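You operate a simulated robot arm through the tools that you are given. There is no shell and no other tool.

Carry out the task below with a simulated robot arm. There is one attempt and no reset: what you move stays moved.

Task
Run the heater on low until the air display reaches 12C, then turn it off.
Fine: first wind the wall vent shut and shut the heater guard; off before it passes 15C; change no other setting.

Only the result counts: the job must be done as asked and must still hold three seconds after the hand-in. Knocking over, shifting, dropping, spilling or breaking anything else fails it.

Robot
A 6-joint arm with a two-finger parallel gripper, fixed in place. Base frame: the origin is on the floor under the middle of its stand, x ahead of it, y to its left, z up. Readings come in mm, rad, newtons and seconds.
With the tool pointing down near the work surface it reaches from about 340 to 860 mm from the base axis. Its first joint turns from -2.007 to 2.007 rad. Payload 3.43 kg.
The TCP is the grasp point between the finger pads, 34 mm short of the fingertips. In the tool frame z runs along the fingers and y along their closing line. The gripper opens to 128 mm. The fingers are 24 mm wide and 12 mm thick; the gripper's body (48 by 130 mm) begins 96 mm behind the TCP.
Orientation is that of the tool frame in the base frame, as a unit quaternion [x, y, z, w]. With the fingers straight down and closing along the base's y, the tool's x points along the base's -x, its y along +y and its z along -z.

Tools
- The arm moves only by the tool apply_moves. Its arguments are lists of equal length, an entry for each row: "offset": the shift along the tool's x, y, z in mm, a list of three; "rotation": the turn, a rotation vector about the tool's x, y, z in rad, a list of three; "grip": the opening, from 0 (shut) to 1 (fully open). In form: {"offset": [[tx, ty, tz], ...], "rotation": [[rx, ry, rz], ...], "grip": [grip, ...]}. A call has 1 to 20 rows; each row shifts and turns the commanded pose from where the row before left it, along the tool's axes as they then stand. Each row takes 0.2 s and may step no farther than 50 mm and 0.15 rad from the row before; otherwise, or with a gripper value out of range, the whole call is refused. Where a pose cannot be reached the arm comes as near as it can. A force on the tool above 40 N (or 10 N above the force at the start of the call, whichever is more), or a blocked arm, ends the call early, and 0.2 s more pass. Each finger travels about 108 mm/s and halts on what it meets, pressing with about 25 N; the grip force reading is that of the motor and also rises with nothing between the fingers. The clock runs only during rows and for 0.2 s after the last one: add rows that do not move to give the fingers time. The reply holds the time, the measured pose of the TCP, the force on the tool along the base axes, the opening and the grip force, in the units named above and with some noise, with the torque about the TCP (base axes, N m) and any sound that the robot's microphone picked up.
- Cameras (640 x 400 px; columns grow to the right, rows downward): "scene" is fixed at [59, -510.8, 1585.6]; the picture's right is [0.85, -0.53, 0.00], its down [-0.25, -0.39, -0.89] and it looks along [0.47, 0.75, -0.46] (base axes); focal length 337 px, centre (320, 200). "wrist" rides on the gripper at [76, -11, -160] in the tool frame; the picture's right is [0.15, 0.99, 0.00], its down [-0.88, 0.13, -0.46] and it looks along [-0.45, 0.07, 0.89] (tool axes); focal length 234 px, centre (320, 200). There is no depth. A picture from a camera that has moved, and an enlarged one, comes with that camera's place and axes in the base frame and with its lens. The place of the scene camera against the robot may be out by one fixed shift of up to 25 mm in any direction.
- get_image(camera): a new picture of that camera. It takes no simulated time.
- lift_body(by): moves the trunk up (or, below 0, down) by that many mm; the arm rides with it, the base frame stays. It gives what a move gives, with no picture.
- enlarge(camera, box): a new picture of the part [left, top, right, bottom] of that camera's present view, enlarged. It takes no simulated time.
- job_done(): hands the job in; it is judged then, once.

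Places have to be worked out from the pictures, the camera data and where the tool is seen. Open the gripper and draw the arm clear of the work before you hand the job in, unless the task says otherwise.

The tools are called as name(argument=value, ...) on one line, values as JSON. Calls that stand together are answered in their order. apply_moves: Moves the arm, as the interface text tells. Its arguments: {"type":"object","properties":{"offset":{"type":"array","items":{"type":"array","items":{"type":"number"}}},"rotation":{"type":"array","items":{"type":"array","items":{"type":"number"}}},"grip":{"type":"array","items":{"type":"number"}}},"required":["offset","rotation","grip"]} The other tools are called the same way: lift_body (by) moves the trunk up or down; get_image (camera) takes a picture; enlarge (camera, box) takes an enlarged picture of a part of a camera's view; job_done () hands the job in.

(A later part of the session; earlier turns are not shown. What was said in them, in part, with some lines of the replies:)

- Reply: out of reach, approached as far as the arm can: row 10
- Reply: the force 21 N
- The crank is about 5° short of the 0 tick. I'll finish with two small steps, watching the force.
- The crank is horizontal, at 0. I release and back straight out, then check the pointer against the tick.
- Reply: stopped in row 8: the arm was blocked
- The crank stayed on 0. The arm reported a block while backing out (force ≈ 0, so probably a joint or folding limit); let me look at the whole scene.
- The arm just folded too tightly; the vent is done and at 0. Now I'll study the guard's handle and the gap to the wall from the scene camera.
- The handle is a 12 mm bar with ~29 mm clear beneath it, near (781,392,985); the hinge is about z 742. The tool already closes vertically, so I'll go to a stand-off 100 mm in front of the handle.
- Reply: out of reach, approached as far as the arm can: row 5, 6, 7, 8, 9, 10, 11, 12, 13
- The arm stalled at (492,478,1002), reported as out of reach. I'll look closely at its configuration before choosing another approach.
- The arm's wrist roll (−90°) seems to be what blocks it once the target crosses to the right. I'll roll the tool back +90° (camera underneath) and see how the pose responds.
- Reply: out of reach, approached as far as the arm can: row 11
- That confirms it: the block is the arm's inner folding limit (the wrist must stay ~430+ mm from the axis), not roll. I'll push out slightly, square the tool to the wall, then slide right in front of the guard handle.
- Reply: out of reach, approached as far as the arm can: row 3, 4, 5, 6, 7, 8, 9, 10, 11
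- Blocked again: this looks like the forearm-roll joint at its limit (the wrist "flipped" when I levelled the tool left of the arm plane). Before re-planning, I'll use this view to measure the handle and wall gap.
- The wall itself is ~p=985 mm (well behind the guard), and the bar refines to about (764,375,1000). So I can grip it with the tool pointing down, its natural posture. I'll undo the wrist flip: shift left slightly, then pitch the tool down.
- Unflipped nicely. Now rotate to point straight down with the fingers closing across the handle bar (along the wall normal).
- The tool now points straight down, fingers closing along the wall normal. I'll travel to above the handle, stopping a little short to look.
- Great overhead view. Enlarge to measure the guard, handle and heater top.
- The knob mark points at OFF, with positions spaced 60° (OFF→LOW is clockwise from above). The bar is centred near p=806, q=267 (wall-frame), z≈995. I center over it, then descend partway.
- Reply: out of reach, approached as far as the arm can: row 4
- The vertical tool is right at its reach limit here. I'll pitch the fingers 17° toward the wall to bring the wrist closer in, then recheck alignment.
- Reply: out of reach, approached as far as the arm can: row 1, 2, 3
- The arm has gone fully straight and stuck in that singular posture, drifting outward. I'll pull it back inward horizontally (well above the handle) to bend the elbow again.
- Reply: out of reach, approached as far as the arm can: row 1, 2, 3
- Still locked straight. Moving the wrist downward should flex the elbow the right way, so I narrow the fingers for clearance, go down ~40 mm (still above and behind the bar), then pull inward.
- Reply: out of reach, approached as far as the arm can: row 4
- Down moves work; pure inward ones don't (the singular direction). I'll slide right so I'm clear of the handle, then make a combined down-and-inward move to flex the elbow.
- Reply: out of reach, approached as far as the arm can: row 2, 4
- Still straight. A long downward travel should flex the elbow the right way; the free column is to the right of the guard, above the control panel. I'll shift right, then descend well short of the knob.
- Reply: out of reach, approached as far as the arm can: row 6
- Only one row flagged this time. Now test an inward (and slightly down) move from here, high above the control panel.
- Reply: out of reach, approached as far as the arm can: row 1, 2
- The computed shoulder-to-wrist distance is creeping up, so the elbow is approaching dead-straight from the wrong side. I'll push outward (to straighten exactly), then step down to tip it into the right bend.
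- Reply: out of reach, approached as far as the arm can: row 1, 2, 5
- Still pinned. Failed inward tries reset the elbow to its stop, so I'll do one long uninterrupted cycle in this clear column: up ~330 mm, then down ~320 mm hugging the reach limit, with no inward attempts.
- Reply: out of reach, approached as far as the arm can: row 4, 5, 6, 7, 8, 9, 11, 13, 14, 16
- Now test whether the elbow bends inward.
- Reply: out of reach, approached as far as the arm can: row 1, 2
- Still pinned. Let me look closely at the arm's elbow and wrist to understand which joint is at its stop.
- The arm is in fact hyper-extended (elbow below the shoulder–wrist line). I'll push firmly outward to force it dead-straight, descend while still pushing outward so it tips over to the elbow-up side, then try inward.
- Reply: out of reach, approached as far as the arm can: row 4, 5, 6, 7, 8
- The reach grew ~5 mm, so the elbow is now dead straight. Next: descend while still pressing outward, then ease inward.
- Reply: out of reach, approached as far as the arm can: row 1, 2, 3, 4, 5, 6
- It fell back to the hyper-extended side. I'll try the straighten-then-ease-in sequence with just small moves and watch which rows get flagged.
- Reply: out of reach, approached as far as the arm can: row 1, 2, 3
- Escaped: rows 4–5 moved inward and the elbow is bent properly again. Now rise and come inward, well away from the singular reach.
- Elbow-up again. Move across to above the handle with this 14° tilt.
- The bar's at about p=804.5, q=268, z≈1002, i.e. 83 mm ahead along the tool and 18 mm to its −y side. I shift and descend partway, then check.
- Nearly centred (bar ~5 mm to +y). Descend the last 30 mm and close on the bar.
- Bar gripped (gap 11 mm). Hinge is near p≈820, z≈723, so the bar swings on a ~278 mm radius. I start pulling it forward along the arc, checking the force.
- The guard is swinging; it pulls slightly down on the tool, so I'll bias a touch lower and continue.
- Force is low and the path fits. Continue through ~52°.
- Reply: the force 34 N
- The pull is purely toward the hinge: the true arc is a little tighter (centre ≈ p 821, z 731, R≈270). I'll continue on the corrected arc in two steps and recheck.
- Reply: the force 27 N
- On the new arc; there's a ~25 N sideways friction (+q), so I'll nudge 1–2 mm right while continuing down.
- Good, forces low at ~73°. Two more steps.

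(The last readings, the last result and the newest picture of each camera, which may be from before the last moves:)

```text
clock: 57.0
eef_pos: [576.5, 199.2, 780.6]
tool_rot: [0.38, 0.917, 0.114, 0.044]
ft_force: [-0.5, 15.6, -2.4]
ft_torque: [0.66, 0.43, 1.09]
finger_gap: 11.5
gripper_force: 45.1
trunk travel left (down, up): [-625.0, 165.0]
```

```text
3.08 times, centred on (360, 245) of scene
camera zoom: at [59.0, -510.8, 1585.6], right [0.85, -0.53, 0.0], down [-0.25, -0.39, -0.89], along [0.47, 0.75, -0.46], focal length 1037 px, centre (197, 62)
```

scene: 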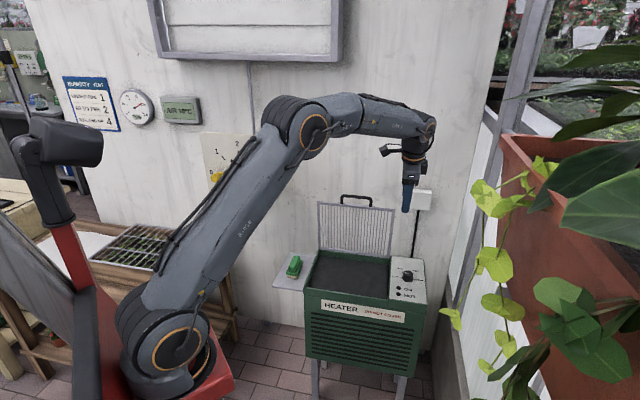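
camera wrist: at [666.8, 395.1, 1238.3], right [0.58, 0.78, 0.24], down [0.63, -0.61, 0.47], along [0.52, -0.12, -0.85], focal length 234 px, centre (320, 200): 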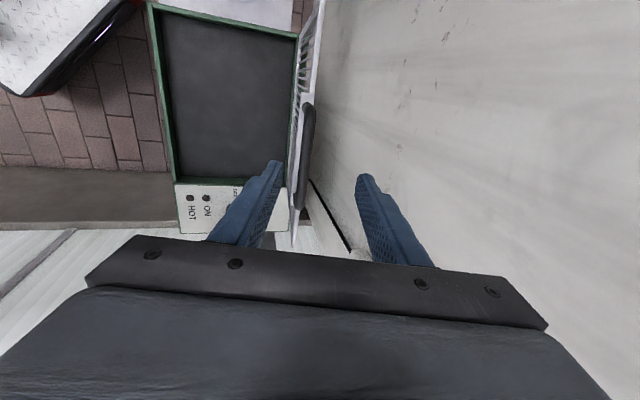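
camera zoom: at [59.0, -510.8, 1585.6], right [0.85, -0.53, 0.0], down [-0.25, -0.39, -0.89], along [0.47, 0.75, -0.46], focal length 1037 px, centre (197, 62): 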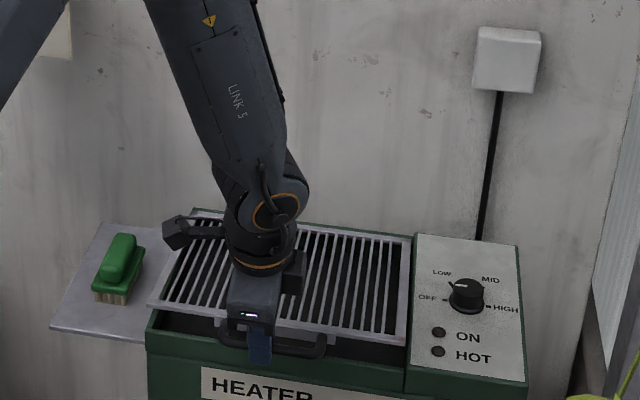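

Almost horizontal. Small downward steps now, feeling for the rim.

apply_moves(offset=[[0.8, -2.0, 9.0], [0.2, -2.5, 9.0]], rotation=[[0, 0, 0], [0, 0, 0]], grip=[0.05, 0.05])

enlarge(camera="scene", box=[290, 200, 430, 330])

```text
clock: 57.6
eef_pos: [575.2, 197.1, 764.0]
tool_rot: [0.381, 0.916, 0.115, 0.044]
ft_force: [-9.7, 2.8, -0.9]
ft_torque: [-0.15, 0.03, 0.96]
finger_gap: 11.7
gripper_force: 44.5
trunk travel left (down, up): [-625.0, 165.0]
```

```text
3.08 times, centred on (360, 265) of scene
camera zoom: at [59.0, -510.8, 1585.6], right [0.85, -0.53, 0.0], down [-0.25, -0.39, -0.89], along [0.47, 0.75, -0.46], focal length 1037 px, centre (197, 0)
```

zoom: 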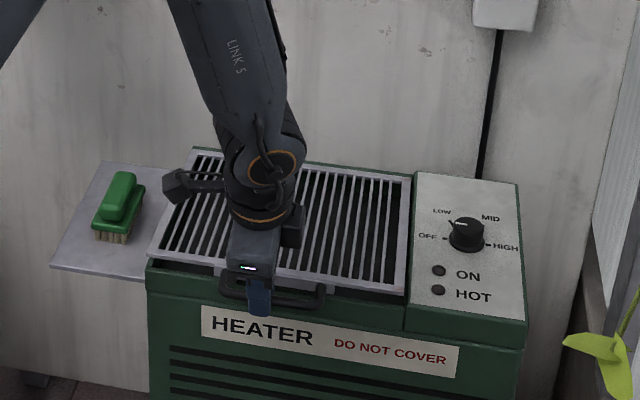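

Not resting yet. A few more small downward steps.

apply_moves(offset=[[0, -1.4, 7.0], [0, -1.5, 7.0]], rotation=[[0, 0, 0], [0, 0, 0]], grip=[0.05, 0.05])

enlarge(camera="scene", box=[290, 200, 430, 330])

```text
clock: 58.2
eef_pos: [573.5, 197.6, 748.0]
tool_rot: [0.381, 0.916, 0.114, 0.044]
ft_force: [-25.2, -12.3, -0.2]
ft_torque: [-0.74, 0.16, 0.89]
finger_gap: 11.9
gripper_force: 44.9
trunk travel left (down, up): [-625.0, 165.0]
```

```text
3.08 times, centred on (360, 265) of scene
camera zoom: at [59.0, -510.8, 1585.6], right [0.85, -0.53, 0.0], down [-0.25, -0.39, -0.89], along [0.47, 0.75, -0.46], focal length 1037 px, centre (197, 0)
```

zoom: 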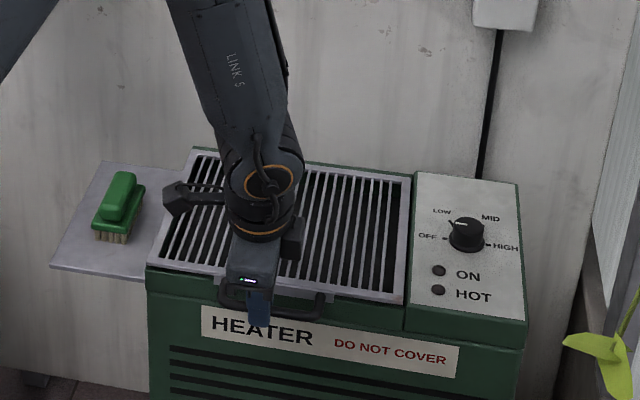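

Nearly shut; the handle pushes outward ~26 N so I'll ease out 3 mm and lower a bit more.

apply_moves(offset=[[0, -4.2, 3.2], [0, -1.8, 4.0]], rotation=[[0, 0, 0], [0, 0, 0]], grip=[0.05, 0.05])

enlarge(camera="scene", box=[300, 230, 420, 320])

```text
clock: 58.8
eef_pos: [574.1, 197.2, 740.6]
tool_rot: [0.379, 0.917, 0.116, 0.046]
ft_force: [-18.0, 10.7, 12.4]
ft_torque: [0.39, 0.53, 0.93]
finger_gap: 11.2
gripper_force: 44.5
trunk travel left (down, up): [-625.0, 165.0]
```

```text
4.44 times, centred on (360, 275) of scene
camera zoom: at [59.0, -510.8, 1585.6], right [0.85, -0.53, 0.0], down [-0.25, -0.39, -0.89], along [0.47, 0.75, -0.46], focal length 1498 px, centre (142, -133)
```

zoom: 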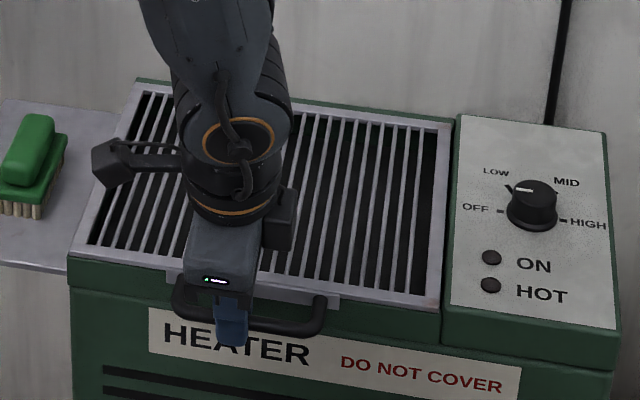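

The force turned upward (+12 N), so the guard is resting shut. Release with a modest opening and withdraw along the tool axis.

apply_moves(offset=[[0, 0, 0], [0, 0, 0], [0, 0, -15], [0, 0, -30], [0, 0, -40], [0, 0, -40], [0, 0, 0]], rotation=[[0, 0, 0], [0, 0, 0], [0, 0, 0], [0, 0, 0], [0, 0, 0], [0, 0, 0], [0, 0, 0]], grip=[0.2, 0.25, 0.25, 0.25, 0.25, 0.25, 0.25])

enlarge(camera="scene", box=[290, 220, 430, 320])

get_image(camera="wrist")

```text
clock: 60.4
eef_pos: [554.1, 173.7, 860.1]
tool_rot: [0.38, 0.917, 0.115, 0.045]
ft_force: [0.3, 0.9, 0.9]
ft_torque: [-0.05, 0.02, 0.0]
finger_gap: 32.3
gripper_force: 0.1
trunk travel left (down, up): [-625.0, 165.0]
```

```text
4.00 times, centred on (360, 270) of scene
camera zoom: at [59.0, -510.8, 1585.6], right [0.85, -0.53, 0.0], down [-0.25, -0.39, -0.89], along [0.47, 0.75, -0.46], focal length 1349 px, centre (160, -80)
```

zoom: 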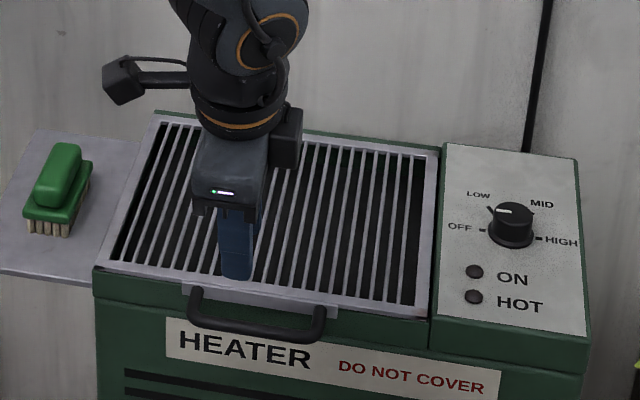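

```text
taken
camera wrist: at [464.1, 191.5, 1012.8], right [0.58, 0.78, 0.24], down [0.63, -0.61, 0.47], along [0.52, -0.12, -0.85], focal length 234 px, centre (320, 200)
```

wrist: 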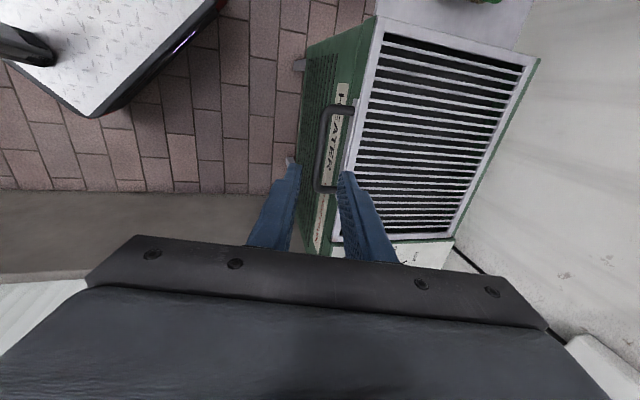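

The guard is shut and flush. Now re-orient for the knob: fingers closing horizontally, tool facing 40° left with a 15° tilt, so a 60° clockwise turn stays in reach.

apply_moves(offset=[[0, 0, -10], [0, 0, 0], [0, 0, 0], [0, 0, 0], [0, 0, 0], [0, 0, 0], [0, 0, 0], [0, 0, 0], [0, 0, 0], [0, 0, 0], [-25.6, -29.1, 4.0], [-25.6, -29.1, 5.4], [-25.6, -29.1, 5.4], [-25.6, -29.1, 5.4], [-25.6, -29.1, 5.4], [0, 0, 0]], rotation=[[0.0008, -0.003, -0.149], [0.0008, -0.003, -0.149], [0.0008, -0.003, -0.149], [0.0008, -0.003, -0.149], [0.0008, -0.003, -0.149], [0.0008, -0.003, -0.149], [0.0008, -0.003, -0.149], [0.0008, -0.003, -0.149], [0.0008, -0.003, -0.149], [0.0008, -0.003, -0.149], [0, 0, 0], [0, 0, 0], [0, 0, 0], [0, 0, 0], [0, 0, 0], [0, 0, 0]], grip=[0.3, 0.4, 0.5, 0.5, 0.5, 0.5, 0.5, 0.5, 0.5, 0.5, 0.5, 0.5, 0.5, 0.5, 0.5, 0.5])

get_image(camera="wrist")

get_image(camera="scene")

```text
clock: 63.8
eef_pos: [746.8, 145.6, 878.5]
tool_rot: [-0.34, 0.931, 0.044, 0.122]
ft_force: [0.4, -0.8, 0.8]
ft_torque: [0.0, -0.02, -0.04]
finger_gap: 64.1
gripper_force: 0.0
trunk travel left (down, up): [-625.0, 165.0]
```

```text
taken
camera wrist: at [665.7, 63.0, 1012.6], right [-0.75, 0.67, -0.04], down [0.48, 0.57, 0.67], along [0.47, 0.48, -0.74], focal length 234 px, centre (320, 200)
```

wrist: 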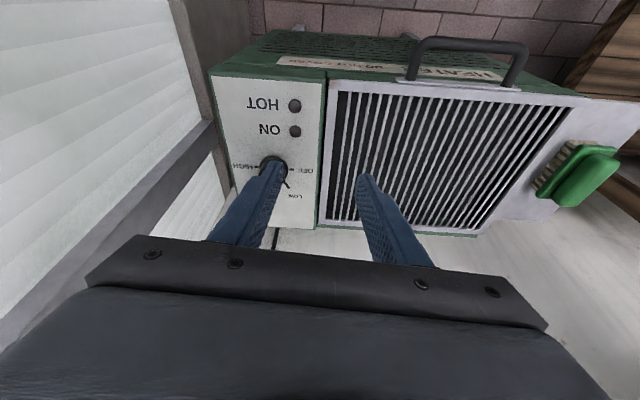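

```text
taken
```

scene: 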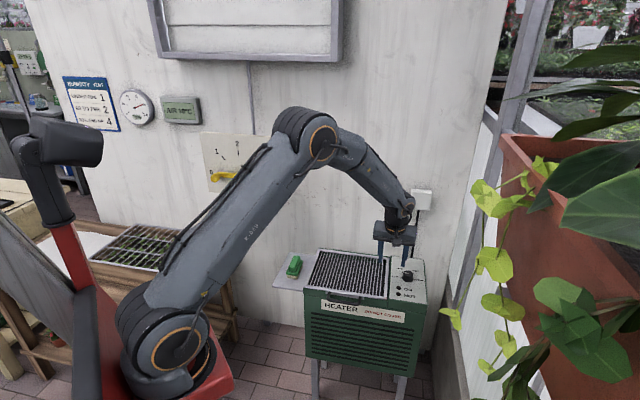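

Display still visible (10°C). Enlarge the wrist view to locate the knob precisely.

enlarge(camera="wrist", box=[200, 80, 360, 240])

enlarge(camera="scene", box=[360, 210, 440, 310])

```text
2.50 times, centred on (280, 160) of wrist
camera zoom: at [665.7, 63.0, 1012.6], right [-0.75, 0.67, -0.04], down [0.48, 0.57, 0.67], along [0.47, 0.48, -0.74], focal length 585 px, centre (420, 300)
```

zoom: 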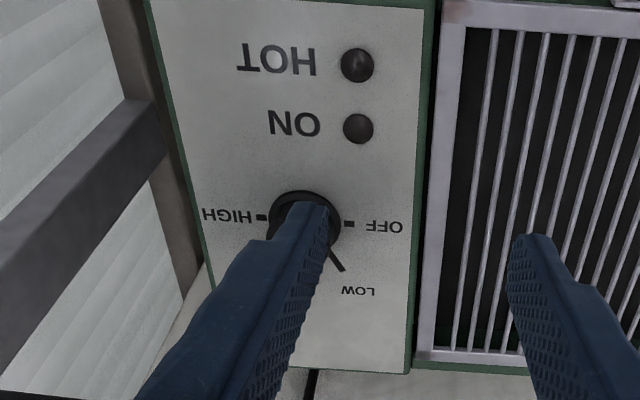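

```text
4.00 times, centred on (400, 260) of scene
camera zoom: at [59.0, -510.8, 1585.6], right [0.85, -0.53, 0.0], down [-0.25, -0.39, -0.89], along [0.47, 0.75, -0.46], focal length 1349 px, centre (0, -40)
```

zoom: 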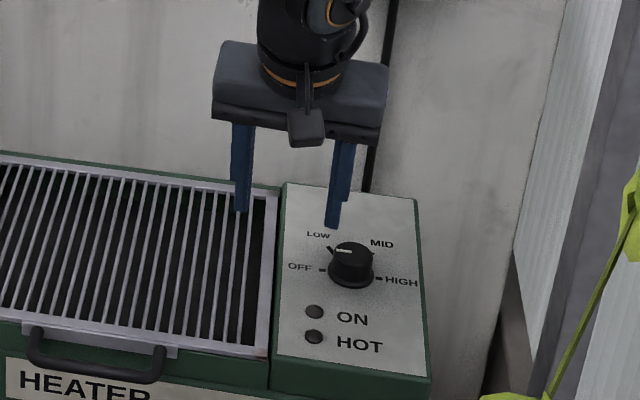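

The knob axis is at about (854,156.6), panel z≈725, knob top ≈747. I'll align the tool axis over it and descend to ~50 mm above to verify.

apply_moves(offset=[[-25.1, -30.3, 6.7], [-25.1, -30.3, 6.7], [0, 0, 20], [0, 0, 20], [0, 0, 0]], rotation=[[0, 0, 0], [0, 0, 0], [0, 0, 0], [0, 0, 0], [0, 0, 0]], grip=[0.5, 0.5, 0.5, 0.5, 0.5])

enlarge(camera="wrist", box=[240, 100, 400, 260])

enlarge(camera="scene", box=[360, 210, 440, 310])

```text
clock: 65.0
eef_pos: [829.9, 137.5, 841.1]
tool_rot: [-0.34, 0.932, 0.044, 0.121]
ft_force: [-0.5, 0.4, 1.0]
ft_torque: [-0.04, -0.03, 0.01]
finger_gap: 64.0
gripper_force: 0.0
trunk travel left (down, up): [-625.0, 165.0]
```

```text
2.50 times, centred on (320, 180) of wrist
camera zoom: at [750.7, 54.7, 975.1], right [-0.75, 0.67, -0.04], down [0.48, 0.57, 0.67], along [0.47, 0.48, -0.74], focal length 585 px, centre (320, 250)
```

zoom: 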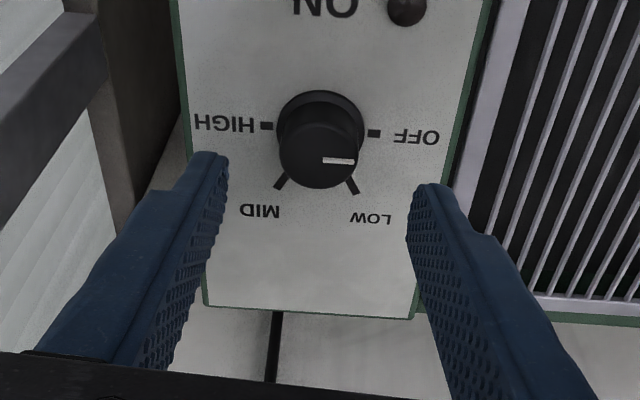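

```text
4.00 times, centred on (400, 260) of scene
camera zoom: at [59.0, -510.8, 1585.6], right [0.85, -0.53, 0.0], down [-0.25, -0.39, -0.89], along [0.47, 0.75, -0.46], focal length 1349 px, centre (0, -40)
```

zoom: 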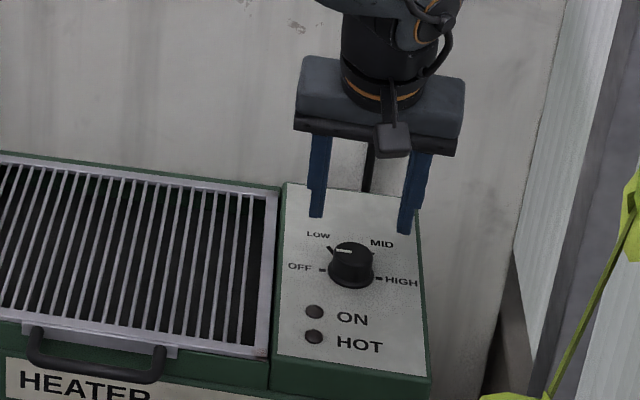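

Well centred (offset only −4 mm in x, +1 in y). Correct and descend 77 mm so the fingertips sit ~6 mm above the panel, open.

apply_moves(offset=[[-4, 1, 20], [0, 0, 20], [0, 0, 20], [0, 0, 17], [0, 0, 0]], rotation=[[0, 0, 0], [0, 0, 0], [0, 0, 0], [0, 0, 0], [0, 0, 0]], grip=[0.5, 0.5, 0.5, 0.5, 0.5])

enlarge(camera="wrist", box=[240, 100, 400, 260])

enlarge(camera="scene", box=[370, 230, 440, 310])

```text
clock: 66.2
eef_pos: [850.0, 153.8, 768.0]
tool_rot: [-0.34, 0.931, 0.045, 0.122]
ft_force: [-0.2, 0.3, 0.3]
ft_torque: [0.04, -0.02, -0.02]
finger_gap: 64.1
gripper_force: 0.0
trunk travel left (down, up): [-625.0, 165.0]
```

```text
2.50 times, centred on (320, 180) of wrist
camera zoom: at [768.7, 70.2, 901.0], right [-0.75, 0.67, -0.04], down [0.48, 0.57, 0.67], along [0.47, 0.48, -0.74], focal length 585 px, centre (320, 250)
```

zoom: 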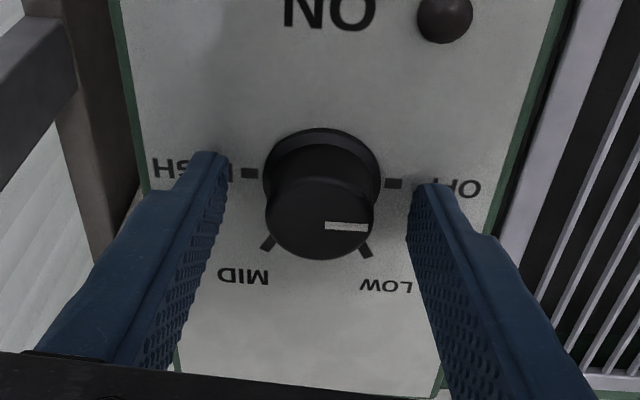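

```text
5.00 times, centred on (405, 270) of scene
camera zoom: at [59.0, -510.8, 1585.6], right [0.85, -0.53, 0.0], down [-0.25, -0.39, -0.89], along [0.47, 0.75, -0.46], focal length 1686 px, centre (-105, -150)
```

zoom: 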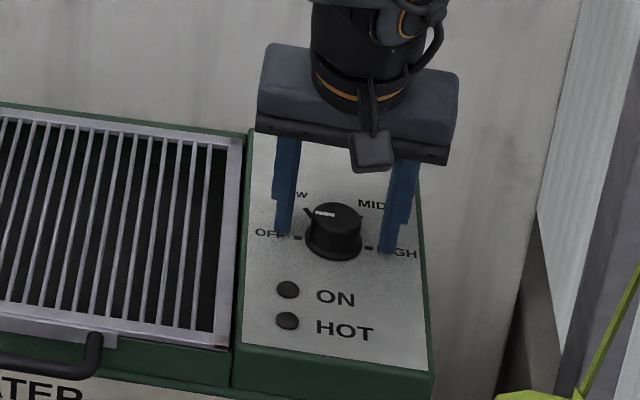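

The knob is centred between the fingers. Lower 3 mm more and close on it gently.

apply_moves(offset=[[0, 0, 3], [0, 0, 0], [0, 0, 0], [0, 0, 0]], rotation=[[0, 0, 0], [0, 0, 0], [0, 0, 0], [0, 0, 0]], grip=[0.5, 0.35, 0.25, 0.2])

enlarge(camera="wrist", box=[240, 100, 400, 260])

enlarge(camera="scene", box=[370, 230, 440, 310])

enlarge(camera="scene", box=[150, 80, 210, 130])

```text
clock: 67.2
eef_pos: [849.0, 153.0, 766.5]
tool_rot: [-0.34, 0.931, 0.045, 0.123]
ft_force: [-8.2, -2.0, 12.7]
ft_torque: [-0.28, 0.48, -0.01]
finger_gap: 38.3
gripper_force: 44.7
trunk travel left (down, up): [-625.0, 165.0]
```

```text
2.50 times, centred on (320, 180) of wrist
camera zoom: at [769.0, 70.6, 899.8], right [-0.75, 0.67, -0.04], down [0.48, 0.57, 0.67], along [0.47, 0.48, -0.74], focal length 585 px, centre (320, 250)
```

zoom: 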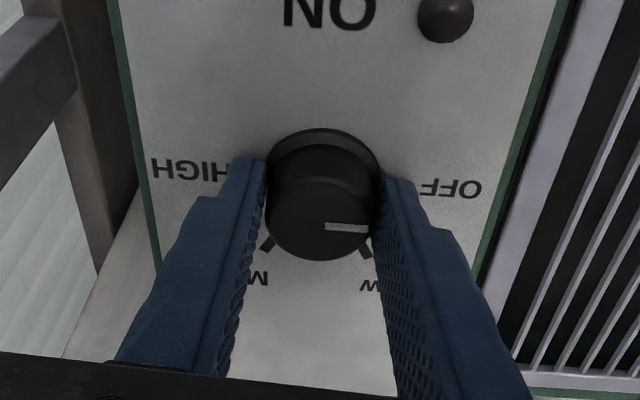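

```text
5.00 times, centred on (405, 270) of scene
camera zoom: at [59.0, -510.8, 1585.6], right [0.85, -0.53, 0.0], down [-0.25, -0.39, -0.89], along [0.47, 0.75, -0.46], focal length 1686 px, centre (-105, -150)
```

zoom: 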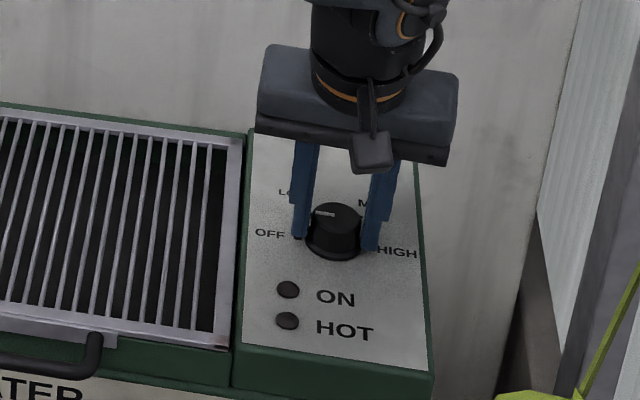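

```text
8.00 times, centred on (180, 105) of scene
camera zoom: at [59.0, -510.8, 1585.6], right [0.85, -0.53, 0.0], down [-0.25, -0.39, -0.89], along [0.47, 0.75, -0.46], focal length 2697 px, centre (1440, 960)
```

zoom: 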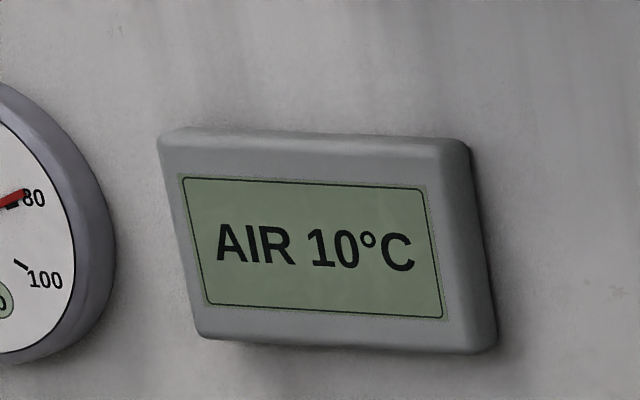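

Knob gripped (gap 38 mm). Begin turning clockwise toward LOW: first 30°, rotating about the knob's vertical axis.

apply_moves(offset=[[0, 0.88, -1.5], [0, 0.88, 0], [0, 0.88, 0], [0, 0.88, 0], [0, 0.88, 0]], rotation=[[0.0269, 0, 0.101], [0.0269, 0, 0.101], [0.0269, 0, 0.101], [0.0269, 0, 0.101], [0.0269, 0, 0.101]], grip=[0.2, 0.2, 0.2, 0.2, 0.2])

enlarge(camera="wrist", box=[240, 100, 400, 260])

enlarge(camera="scene", box=[370, 230, 440, 310])

```text
clock: 68.4
eef_pos: [849.0, 156.1, 766.9]
tool_rot: [-0.087, 0.988, 0.011, 0.13]
ft_force: [0.7, -22.7, 16.4]
ft_torque: [-0.81, 0.13, -0.13]
finger_gap: 36.4
gripper_force: 44.9
trunk travel left (down, up): [-625.0, 165.0]
```

```text
2.50 times, centred on (320, 180) of wrist
camera zoom: at [736.8, 124.7, 901.2], right [-0.31, 0.95, -0.04], down [0.7, 0.26, 0.67], along [0.64, 0.18, -0.74], focal length 585 px, centre (320, 250)
```

zoom: 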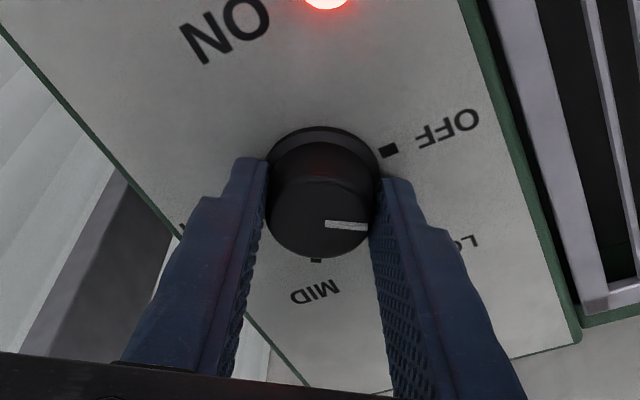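

```text
5.00 times, centred on (405, 270) of scene
camera zoom: at [59.0, -510.8, 1585.6], right [0.85, -0.53, 0.0], down [-0.25, -0.39, -0.89], along [0.47, 0.75, -0.46], focal length 1686 px, centre (-105, -150)
```

zoom: 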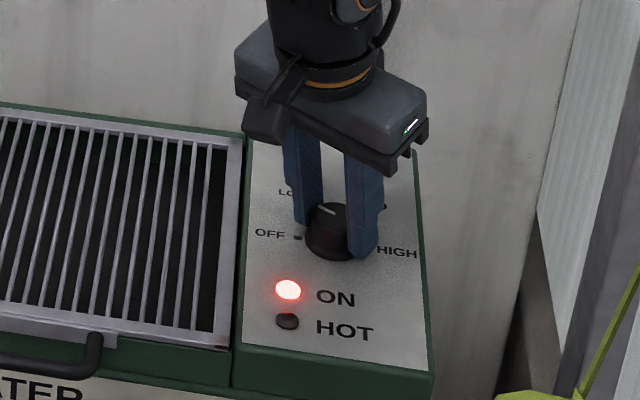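

The ON light lit and the knob is turning with the fingers. Finish the remaining 30° to the LOW mark, easing the sideways and upward contact forces.

apply_moves(offset=[[0, -0.4, -0.8], [0, -0.1, -0.6], [0, 0.3, -0.3], [0, 0.7, 0], [0, 0.8, 0]], rotation=[[0.0269, 0, 0.101], [0.0269, 0, 0.101], [0.0269, 0, 0.101], [0.0269, 0, 0.101], [0.0269, 0, 0.101]], grip=[0.2, 0.2, 0.2, 0.2, 0.2])

enlarge(camera="wrist", box=[240, 100, 400, 260])

enlarge(camera="scene", box=[370, 230, 440, 310])

enlarge(camera="scene", box=[150, 80, 210, 130])

```text
clock: 69.6
eef_pos: [847.4, 159.7, 768.9]
tool_rot: [0.171, 0.977, -0.022, 0.128]
ft_force: [21.3, -14.1, 1.0]
ft_torque: [-0.48, -0.5, -0.03]
finger_gap: 35.7
gripper_force: 45.0
trunk travel left (down, up): [-625.0, 165.0]
```

```text
2.50 times, centred on (320, 180) of wrist
camera zoom: at [736.2, 186.9, 901.8], right [0.2, 0.98, -0.04], down [0.73, -0.13, 0.67], along [0.65, -0.16, -0.74], focal length 585 px, centre (320, 250)
```

zoom: 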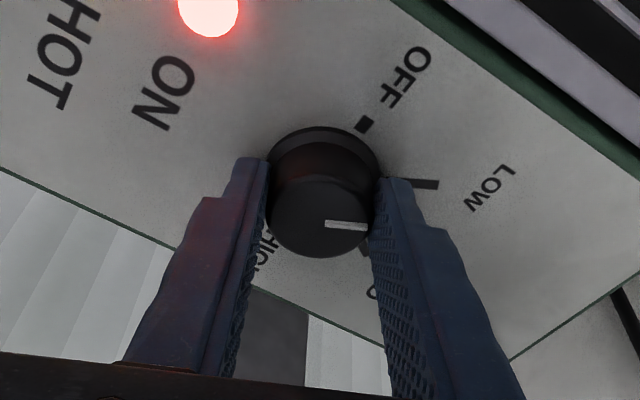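

```text
5.00 times, centred on (405, 270) of scene
camera zoom: at [59.0, -510.8, 1585.6], right [0.85, -0.53, 0.0], down [-0.25, -0.39, -0.89], along [0.47, 0.75, -0.46], focal length 1686 px, centre (-105, -150)
```

zoom: 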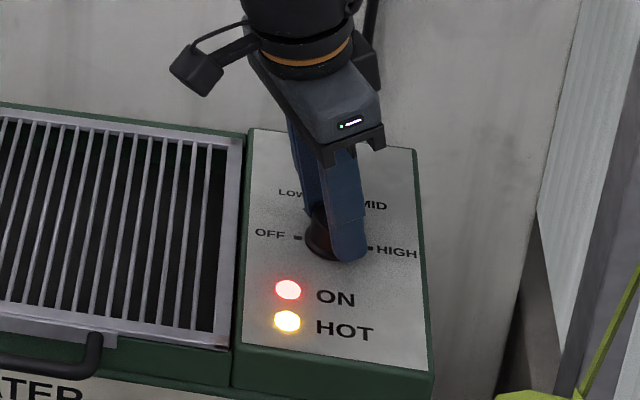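

```text
8.00 times, centred on (180, 105) of scene
camera zoom: at [59.0, -510.8, 1585.6], right [0.85, -0.53, 0.0], down [-0.25, -0.39, -0.89], along [0.47, 0.75, -0.46], focal length 2697 px, centre (1440, 960)
```

zoom: 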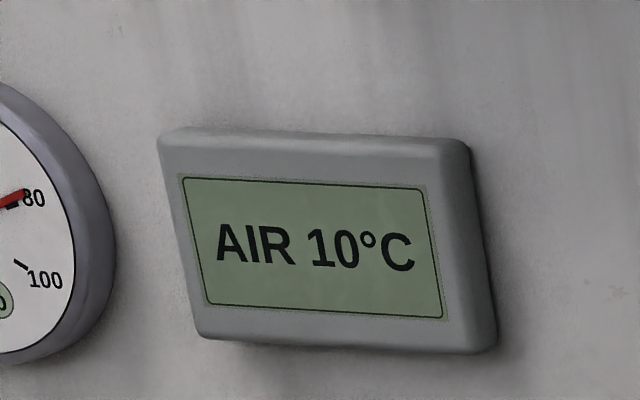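

Mark is on LOW, ON and HOT lights are lit, display still 10°C. I'll relieve the slight side load and wait one second at a time, watching the display.

apply_moves(offset=[[-2, 0, 0], [0, 0, 0], [0, 0, 0], [0, 0, 0]], rotation=[[0, 0, 0], [0, 0, 0], [0, 0, 0], [0, 0, 0]], grip=[0.2, 0.2, 0.2, 0.2])

enlarge(camera="scene", box=[150, 80, 210, 130])

```text
clock: 70.6
eef_pos: [848.6, 159.7, 769.2]
tool_rot: [0.17, 0.977, -0.023, 0.127]
ft_force: [1.2, -6.7, 6.1]
ft_torque: [-0.12, 0.45, -0.01]
finger_gap: 35.8
gripper_force: 45.2
trunk travel left (down, up): [-625.0, 165.0]
```

```text
8.00 times, centred on (180, 105) of scene
camera zoom: at [59.0, -510.8, 1585.6], right [0.85, -0.53, 0.0], down [-0.25, -0.39, -0.89], along [0.47, 0.75, -0.46], focal length 2697 px, centre (1440, 960)
```

zoom: 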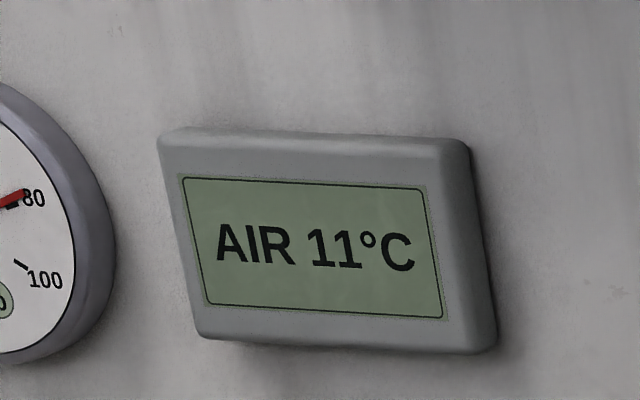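

11°C already. Keep waiting in short steps.

apply_moves(offset=[[0, 0, 0], [0, 0, 0], [0, 0, 0]], rotation=[[0, 0, 0], [0, 0, 0], [0, 0, 0]], grip=[0.2, 0.2, 0.2])

enlarge(camera="scene", box=[150, 80, 210, 130])

```text
clock: 71.4
eef_pos: [847.6, 159.8, 767.9]
tool_rot: [0.17, 0.977, -0.022, 0.127]
ft_force: [-6.1, -1.0, 5.7]
ft_torque: [0.13, 0.69, 0.02]
finger_gap: 35.4
gripper_force: 44.7
trunk travel left (down, up): [-625.0, 165.0]
```

```text
8.00 times, centred on (180, 105) of scene
camera zoom: at [59.0, -510.8, 1585.6], right [0.85, -0.53, 0.0], down [-0.25, -0.39, -0.89], along [0.47, 0.75, -0.46], focal length 2697 px, centre (1440, 960)
```

zoom: 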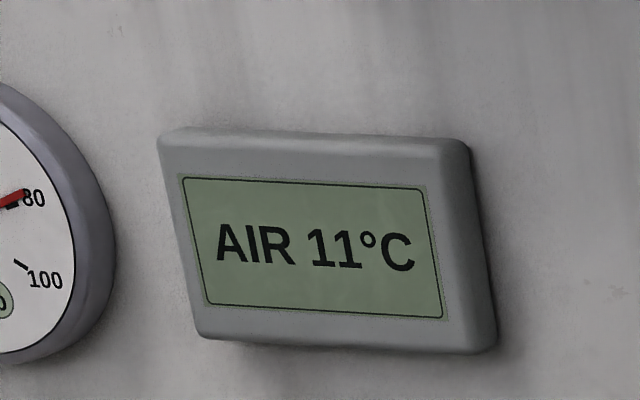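

Still 11°C; wait a bit more.

apply_moves(offset=[[0, 0, 0], [0, 0, 0], [0, 0, 0]], rotation=[[0, 0, 0], [0, 0, 0], [0, 0, 0]], grip=[0.2, 0.2, 0.2])

enlarge(camera="scene", box=[150, 80, 210, 130])

```text
clock: 72.2
eef_pos: [846.2, 159.8, 768.8]
tool_rot: [0.169, 0.977, -0.022, 0.127]
ft_force: [-12.9, 2.7, 3.0]
ft_torque: [0.13, 0.57, 0.01]
finger_gap: 35.7
gripper_force: 44.9
trunk travel left (down, up): [-625.0, 165.0]
```

```text
8.00 times, centred on (180, 105) of scene
camera zoom: at [59.0, -510.8, 1585.6], right [0.85, -0.53, 0.0], down [-0.25, -0.39, -0.89], along [0.47, 0.75, -0.46], focal length 2697 px, centre (1440, 960)
```

zoom: 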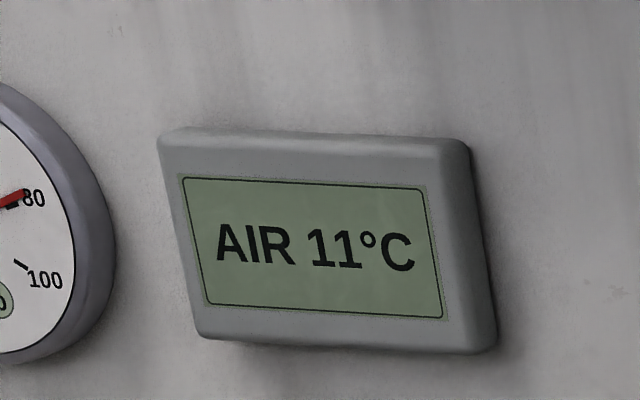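

Still 11°C; continue waiting, easing a slight drift load.

apply_moves(offset=[[1, 0, 0], [0, 0, 0], [0, 0, 0]], rotation=[[0, 0, 0], [0, 0, 0], [0, 0, 0]], grip=[0.2, 0.2, 0.2])

enlarge(camera="scene", box=[150, 80, 210, 130])

```text
clock: 73.0
eef_pos: [848.8, 158.7, 768.6]
tool_rot: [0.17, 0.977, -0.022, 0.128]
ft_force: [-5.6, 4.9, 0.5]
ft_torque: [0.14, 0.19, 0.05]
finger_gap: 35.5
gripper_force: 44.7
trunk travel left (down, up): [-625.0, 165.0]
```

```text
8.00 times, centred on (180, 105) of scene
camera zoom: at [59.0, -510.8, 1585.6], right [0.85, -0.53, 0.0], down [-0.25, -0.39, -0.89], along [0.47, 0.75, -0.46], focal length 2697 px, centre (1440, 960)
```

zoom: 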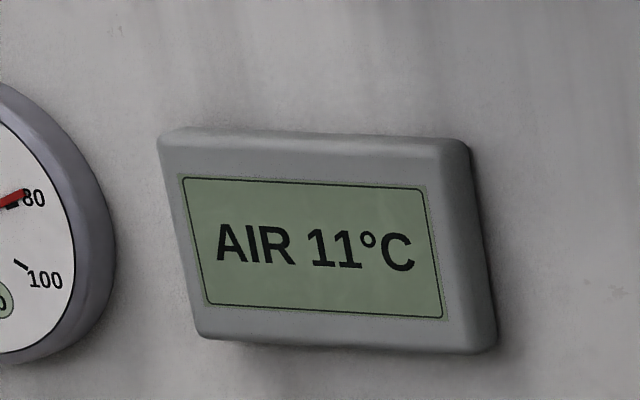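

Still 11°C. Another short wait.

apply_moves(offset=[[0, 0, 0], [0, 0, 0], [0, 0, 0]], rotation=[[0, 0, 0], [0, 0, 0], [0, 0, 0]], grip=[0.2, 0.2, 0.2])

enlarge(camera="scene", box=[150, 80, 210, 130])

```text
clock: 73.8
eef_pos: [846.9, 160.0, 768.2]
tool_rot: [0.17, 0.977, -0.021, 0.128]
ft_force: [-2.5, 4.3, 0.5]
ft_torque: [0.02, -0.14, 0.03]
finger_gap: 35.3
gripper_force: 45.0
trunk travel left (down, up): [-625.0, 165.0]
```

```text
8.00 times, centred on (180, 105) of scene
camera zoom: at [59.0, -510.8, 1585.6], right [0.85, -0.53, 0.0], down [-0.25, -0.39, -0.89], along [0.47, 0.75, -0.46], focal length 2697 px, centre (1440, 960)
```

zoom: 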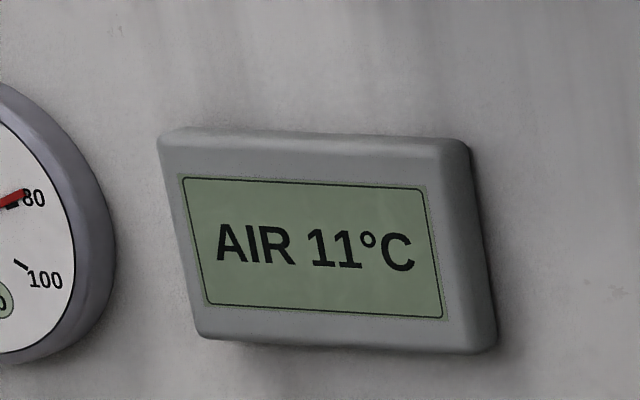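

Still 11°C; keep going.

apply_moves(offset=[[0, 0, 0], [0, 0, 0], [0, 0, 0]], rotation=[[0, 0, 0], [0, 0, 0], [0, 0, 0]], grip=[0.2, 0.2, 0.2])

enlarge(camera="scene", box=[150, 80, 210, 130])

```text
clock: 74.6
eef_pos: [848.5, 158.7, 767.6]
tool_rot: [0.17, 0.977, -0.021, 0.128]
ft_force: [-1.2, 4.3, 1.4]
ft_torque: [0.09, -0.02, 0.03]
finger_gap: 35.3
gripper_force: 44.8
trunk travel left (down, up): [-625.0, 165.0]
```

```text
8.00 times, centred on (180, 105) of scene
camera zoom: at [59.0, -510.8, 1585.6], right [0.85, -0.53, 0.0], down [-0.25, -0.39, -0.89], along [0.47, 0.75, -0.46], focal length 2697 px, centre (1440, 960)
```

zoom: 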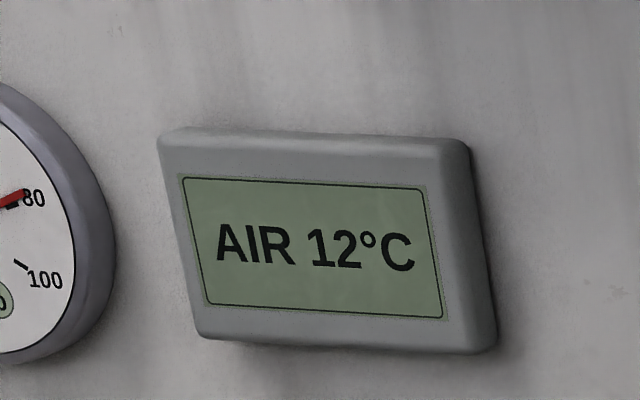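

12°C is showing. I'll hold briefly (~0.8 s) so it's solidly at 12, then turn off, still far from 15.

apply_moves(offset=[[0, 0, 0], [0, 0, 0], [0, 0, 0], [0, 0, 0]], rotation=[[0, 0, 0], [0, 0, 0], [0, 0, 0], [0, 0, 0]], grip=[0.2, 0.2, 0.2, 0.2])

enlarge(camera="scene", box=[150, 80, 210, 130])

```text
clock: 75.6
eef_pos: [846.9, 160.0, 768.3]
tool_rot: [0.171, 0.977, -0.021, 0.128]
ft_force: [1.0, 5.1, 3.3]
ft_torque: [0.15, 0.06, 0.04]
finger_gap: 35.5
gripper_force: 45.2
trunk travel left (down, up): [-625.0, 165.0]
```

```text
8.00 times, centred on (180, 105) of scene
camera zoom: at [59.0, -510.8, 1585.6], right [0.85, -0.53, 0.0], down [-0.25, -0.39, -0.89], along [0.47, 0.75, -0.46], focal length 2697 px, centre (1440, 960)
```

zoom: 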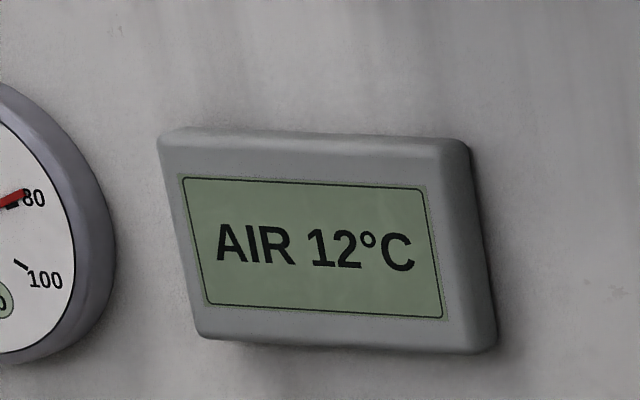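

Now turn the knob back 60° counter-clockwise to OFF.

apply_moves(offset=[[0, -0.85, 0], [0, -0.85, 0], [0, -0.85, 0], [0, -0.85, 0], [0, -0.85, 0], [0, -0.85, 0], [0, -0.85, 0], [0, -0.85, 0], [0, -0.85, 0], [0, -0.85, 0]], rotation=[[-0.0269, 0, -0.101], [-0.0269, 0, -0.101], [-0.0269, 0, -0.101], [-0.0269, 0, -0.101], [-0.0269, 0, -0.101], [-0.0269, 0, -0.101], [-0.0269, 0, -0.101], [-0.0269, 0, -0.101], [-0.0269, 0, -0.101], [-0.0269, 0, -0.101]], grip=[0.2, 0.2, 0.2, 0.2, 0.2, 0.2, 0.2, 0.2, 0.2, 0.2])

enlarge(camera="wrist", box=[240, 100, 400, 260])

enlarge(camera="scene", box=[370, 230, 440, 310])

enlarge(camera="scene", box=[150, 80, 210, 130])

```text
clock: 77.8
eef_pos: [848.9, 153.5, 769.8]
tool_rot: [-0.341, 0.931, 0.045, 0.123]
ft_force: [3.6, 17.5, 6.9]
ft_torque: [0.73, -0.01, 0.08]
finger_gap: 35.6
gripper_force: 44.8
trunk travel left (down, up): [-625.0, 165.0]
```

```text
2.50 times, centred on (320, 180) of wrist
camera zoom: at [768.8, 70.0, 902.0], right [-0.75, 0.66, -0.04], down [0.47, 0.57, 0.67], along [0.46, 0.48, -0.74], focal length 585 px, centre (320, 250)
```

zoom: 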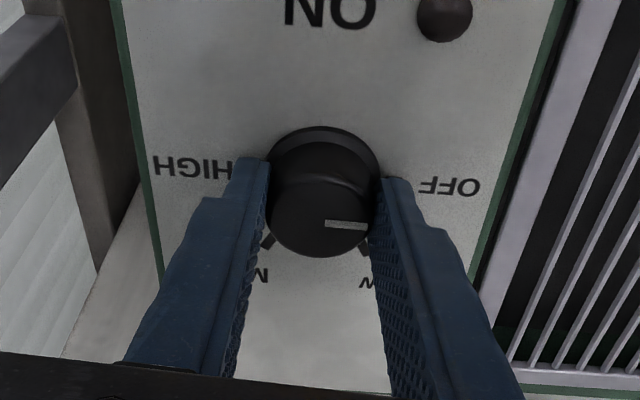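

```text
5.00 times, centred on (405, 270) of scene
camera zoom: at [59.0, -510.8, 1585.6], right [0.85, -0.53, 0.0], down [-0.25, -0.39, -0.89], along [0.47, 0.75, -0.46], focal length 1686 px, centre (-105, -150)
```

zoom: 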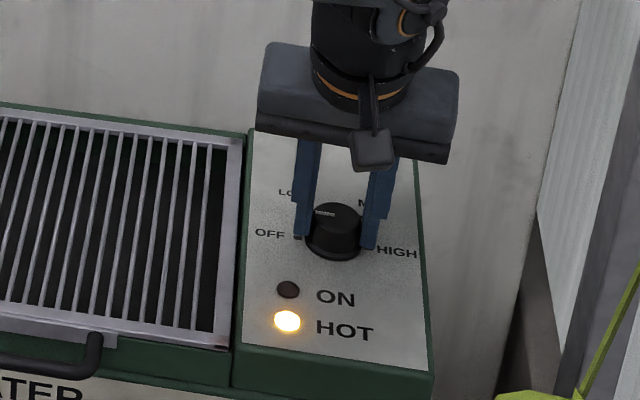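

```text
8.00 times, centred on (180, 105) of scene
camera zoom: at [59.0, -510.8, 1585.6], right [0.85, -0.53, 0.0], down [-0.25, -0.39, -0.89], along [0.47, 0.75, -0.46], focal length 2697 px, centre (1440, 960)
```

zoom: 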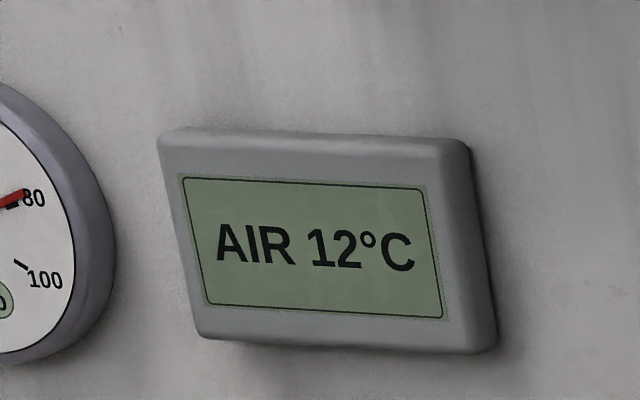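

ON light is out, mark on OFF, display 12°C. Release the knob and withdraw straight back along the tool axis.

apply_moves(offset=[[0, 0, 0], [0, 0, 0], [0, 0, 0], [0, 0, -20], [0, 0, -30], [0, 0, -40], [0, 0, -40], [0, 0, 0]], rotation=[[0, 0, 0], [0, 0, 0], [0, 0, 0], [0, 0, 0], [0, 0, 0], [0, 0, 0], [0, 0, 0], [0, 0, 0]], grip=[0.35, 0.5, 0.5, 0.5, 0.5, 0.5, 0.5, 0.5])

enlarge(camera="wrist", box=[200, 60, 400, 240])

get_image(camera="scene")

```text
clock: 79.6
eef_pos: [823.1, 130.8, 893.5]
tool_rot: [-0.34, 0.932, 0.045, 0.121]
ft_force: [-0.1, -0.4, 0.1]
ft_torque: [0.0, 0.02, 0.01]
finger_gap: 64.1
gripper_force: 0.1
trunk travel left (down, up): [-625.0, 165.0]
```

```text
2.22 times, centred on (300, 150) of wrist
camera zoom: at [742.4, 48.1, 1027.0], right [-0.75, 0.67, -0.04], down [0.48, 0.57, 0.67], along [0.47, 0.48, -0.74], focal length 520 px, centre (364, 311)
```

zoom: 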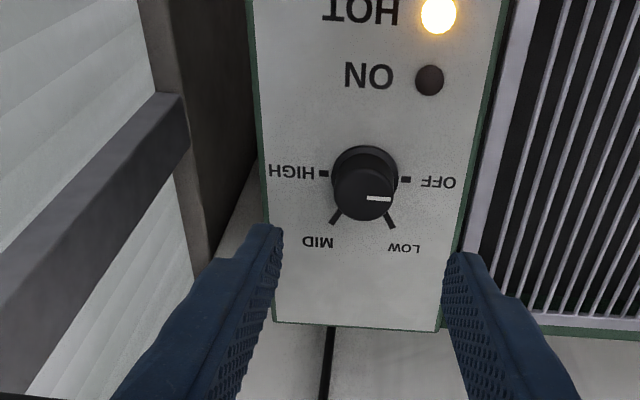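

```text
taken
```

scene: 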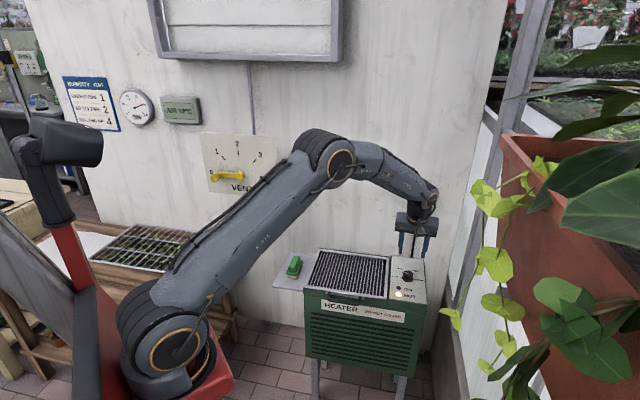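

Knob is on OFF. Now draw the arm clear up and back, opening the gripper.

apply_moves(offset=[[0, 0, -40], [13.8, 27.4, -29.5], [13.8, 27.4, -29.5], [13.8, 27.4, -29.5], [13.8, 27.4, -29.5], [13.8, 27.4, -29.5], [13.8, 27.4, -29.5], [13.8, 27.4, -29.5], [0, 0, 0], [0, 0, 0]], rotation=[[0, 0, 0], [0, 0, 0], [0, 0, 0], [0, 0, 0], [0, 0, 0], [0, 0, 0], [0, 0, 0], [0, 0, 0], [0, 0, 0], [0, 0, 0]], grip=[0.5, 0.5, 0.5, 0.7, 0.9, 1, 1, 1, 1, 1])

get_image(camera="scene")

enlarge(camera="scene", box=[280, 230, 440, 330])

enlarge(camera="scene", box=[150, 80, 290, 210])

enlarge(camera="scene", box=[380, 250, 440, 310])

```text
clock: 81.8
eef_pos: [581.6, 176.6, 1107.8]
tool_rot: [-0.34, 0.932, 0.045, 0.121]
ft_force: [-0.6, 0.6, -0.1]
ft_torque: [0.0, 0.02, 0.01]
finger_gap: 128.1
gripper_force: 0.2
trunk travel left (down, up): [-625.0, 165.0]
```

```text
taken
```

scene: 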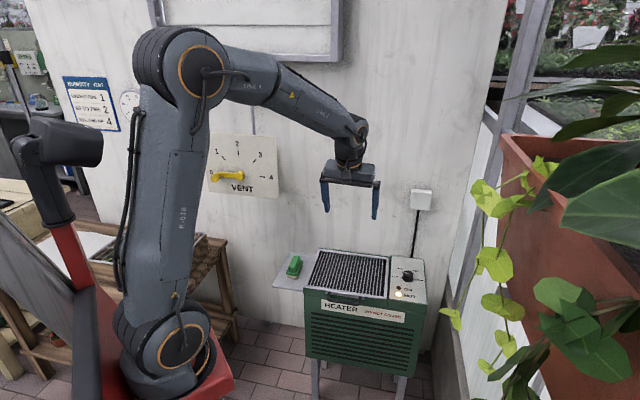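

```text
4.00 times, centred on (360, 280) of scene
camera zoom: at [59.0, -510.8, 1585.6], right [0.85, -0.53, 0.0], down [-0.25, -0.39, -0.89], along [0.47, 0.75, -0.46], focal length 1349 px, centre (160, -120)
```

zoom: 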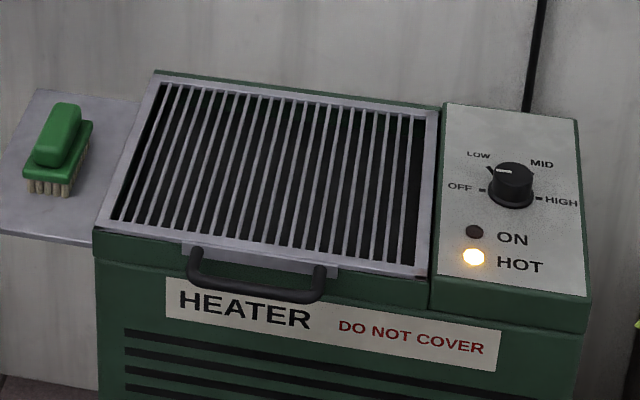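

```text
3.08 times, centred on (220, 145) of scene
camera zoom: at [59.0, -510.8, 1585.6], right [0.85, -0.53, 0.0], down [-0.25, -0.39, -0.89], along [0.47, 0.75, -0.46], focal length 1037 px, centre (628, 369)
```

zoom: 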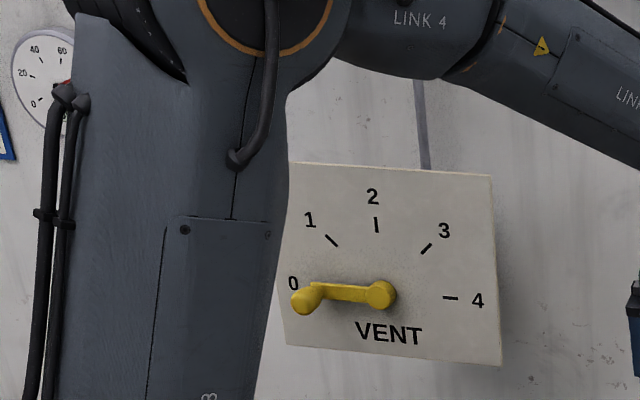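

```text
6.67 times, centred on (410, 280) of scene
camera zoom: at [59.0, -510.8, 1585.6], right [0.85, -0.53, 0.0], down [-0.25, -0.39, -0.89], along [0.47, 0.75, -0.46], focal length 2248 px, centre (-280, -333)
```

zoom: 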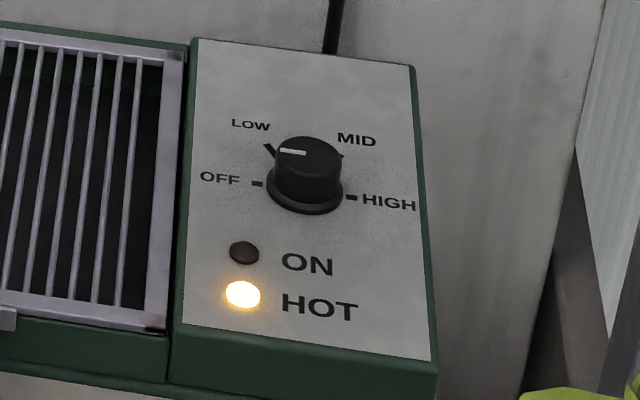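

Everything looks right: vent at 0, guard shut, knob OFF, ON light out. I'll check the vent pointer at high zoom, and shift the arm slightly so the display is visible again.

enlarge(camera="scene", box=[200, 155, 280, 205])

apply_moves(offset=[[0, -35, 0], [0, -35, 0], [0, -35, 0], [0, 0, 0], [0, 0, 0]], rotation=[[0, 0, 0], [0, 0, 0], [0, 0, 0], [0, 0, 0], [0, 0, 0]], grip=[1, 1, 1, 1, 1])

get_image(camera="scene")

```text
8.00 times, centred on (240, 180) of scene
camera zoom: at [59.0, -510.8, 1585.6], right [0.85, -0.53, 0.0], down [-0.25, -0.39, -0.89], along [0.47, 0.75, -0.46], focal length 2697 px, centre (960, 360)
```

zoom: 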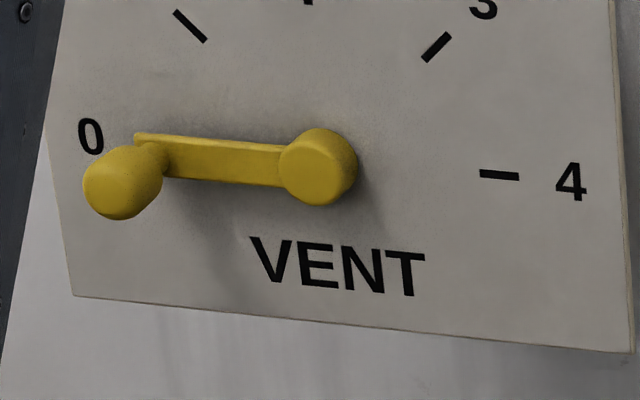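

```text
clock: 83.0
eef_pos: [647.5, 93.9, 1106.7]
tool_rot: [-0.339, 0.932, 0.044, 0.122]
ft_force: [0.4, 0.5, 0.4]
ft_torque: [0.02, 0.01, -0.01]
finger_gap: 128.0
gripper_force: 0.0
trunk travel left (down, up): [-625.0, 165.0]
```

```text
taken
```

scene: 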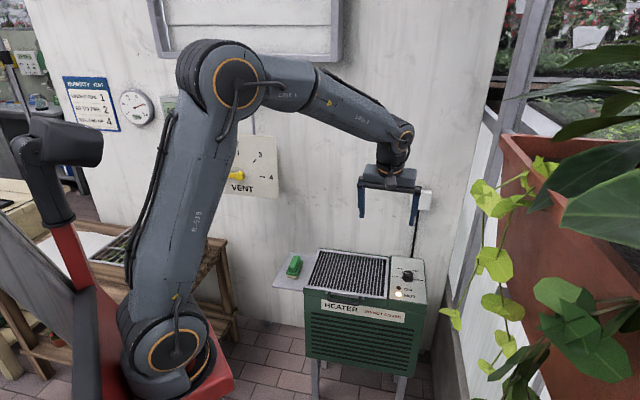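

The crank lies along the 0–4 line at 0, the guard is shut, the knob is at OFF with the ON light out, the gripper is open and the arm is clear. Handing in.

job_done()

```text
The job is handed in.
```

I ran the heater on low until the air display read 12°C, turned it off, and handed the job in. I don't have the judge's verdict.

- **Vent:** I wound the crank from 1 to 0 before turning the heater on. It was still at 0 when I last checked.
- **Guard:** I closed it by its handle until it rested on the rim, also before turning the heater on.
- **Heater:** I turned the knob from OFF to LOW, and the ON and HOT lights came on. I held at 12°C for about a second, then turned it back to OFF. The ON light went out with the display still at 12°C.
- **Display after switch-off:** The arm blocked the view of the display afterwards, so I didn't see whether leftover heat pushed it above 12°C. The HOT light was still on when I last looked.
- **Other settings:** I touched no other control. No knock or sound was reported, and the brush on the side shelf hadn't moved.
- **Arm:** The gripper is open and clear of the heater. The arm reached its limits several times on the way, with no contact force at those moments.
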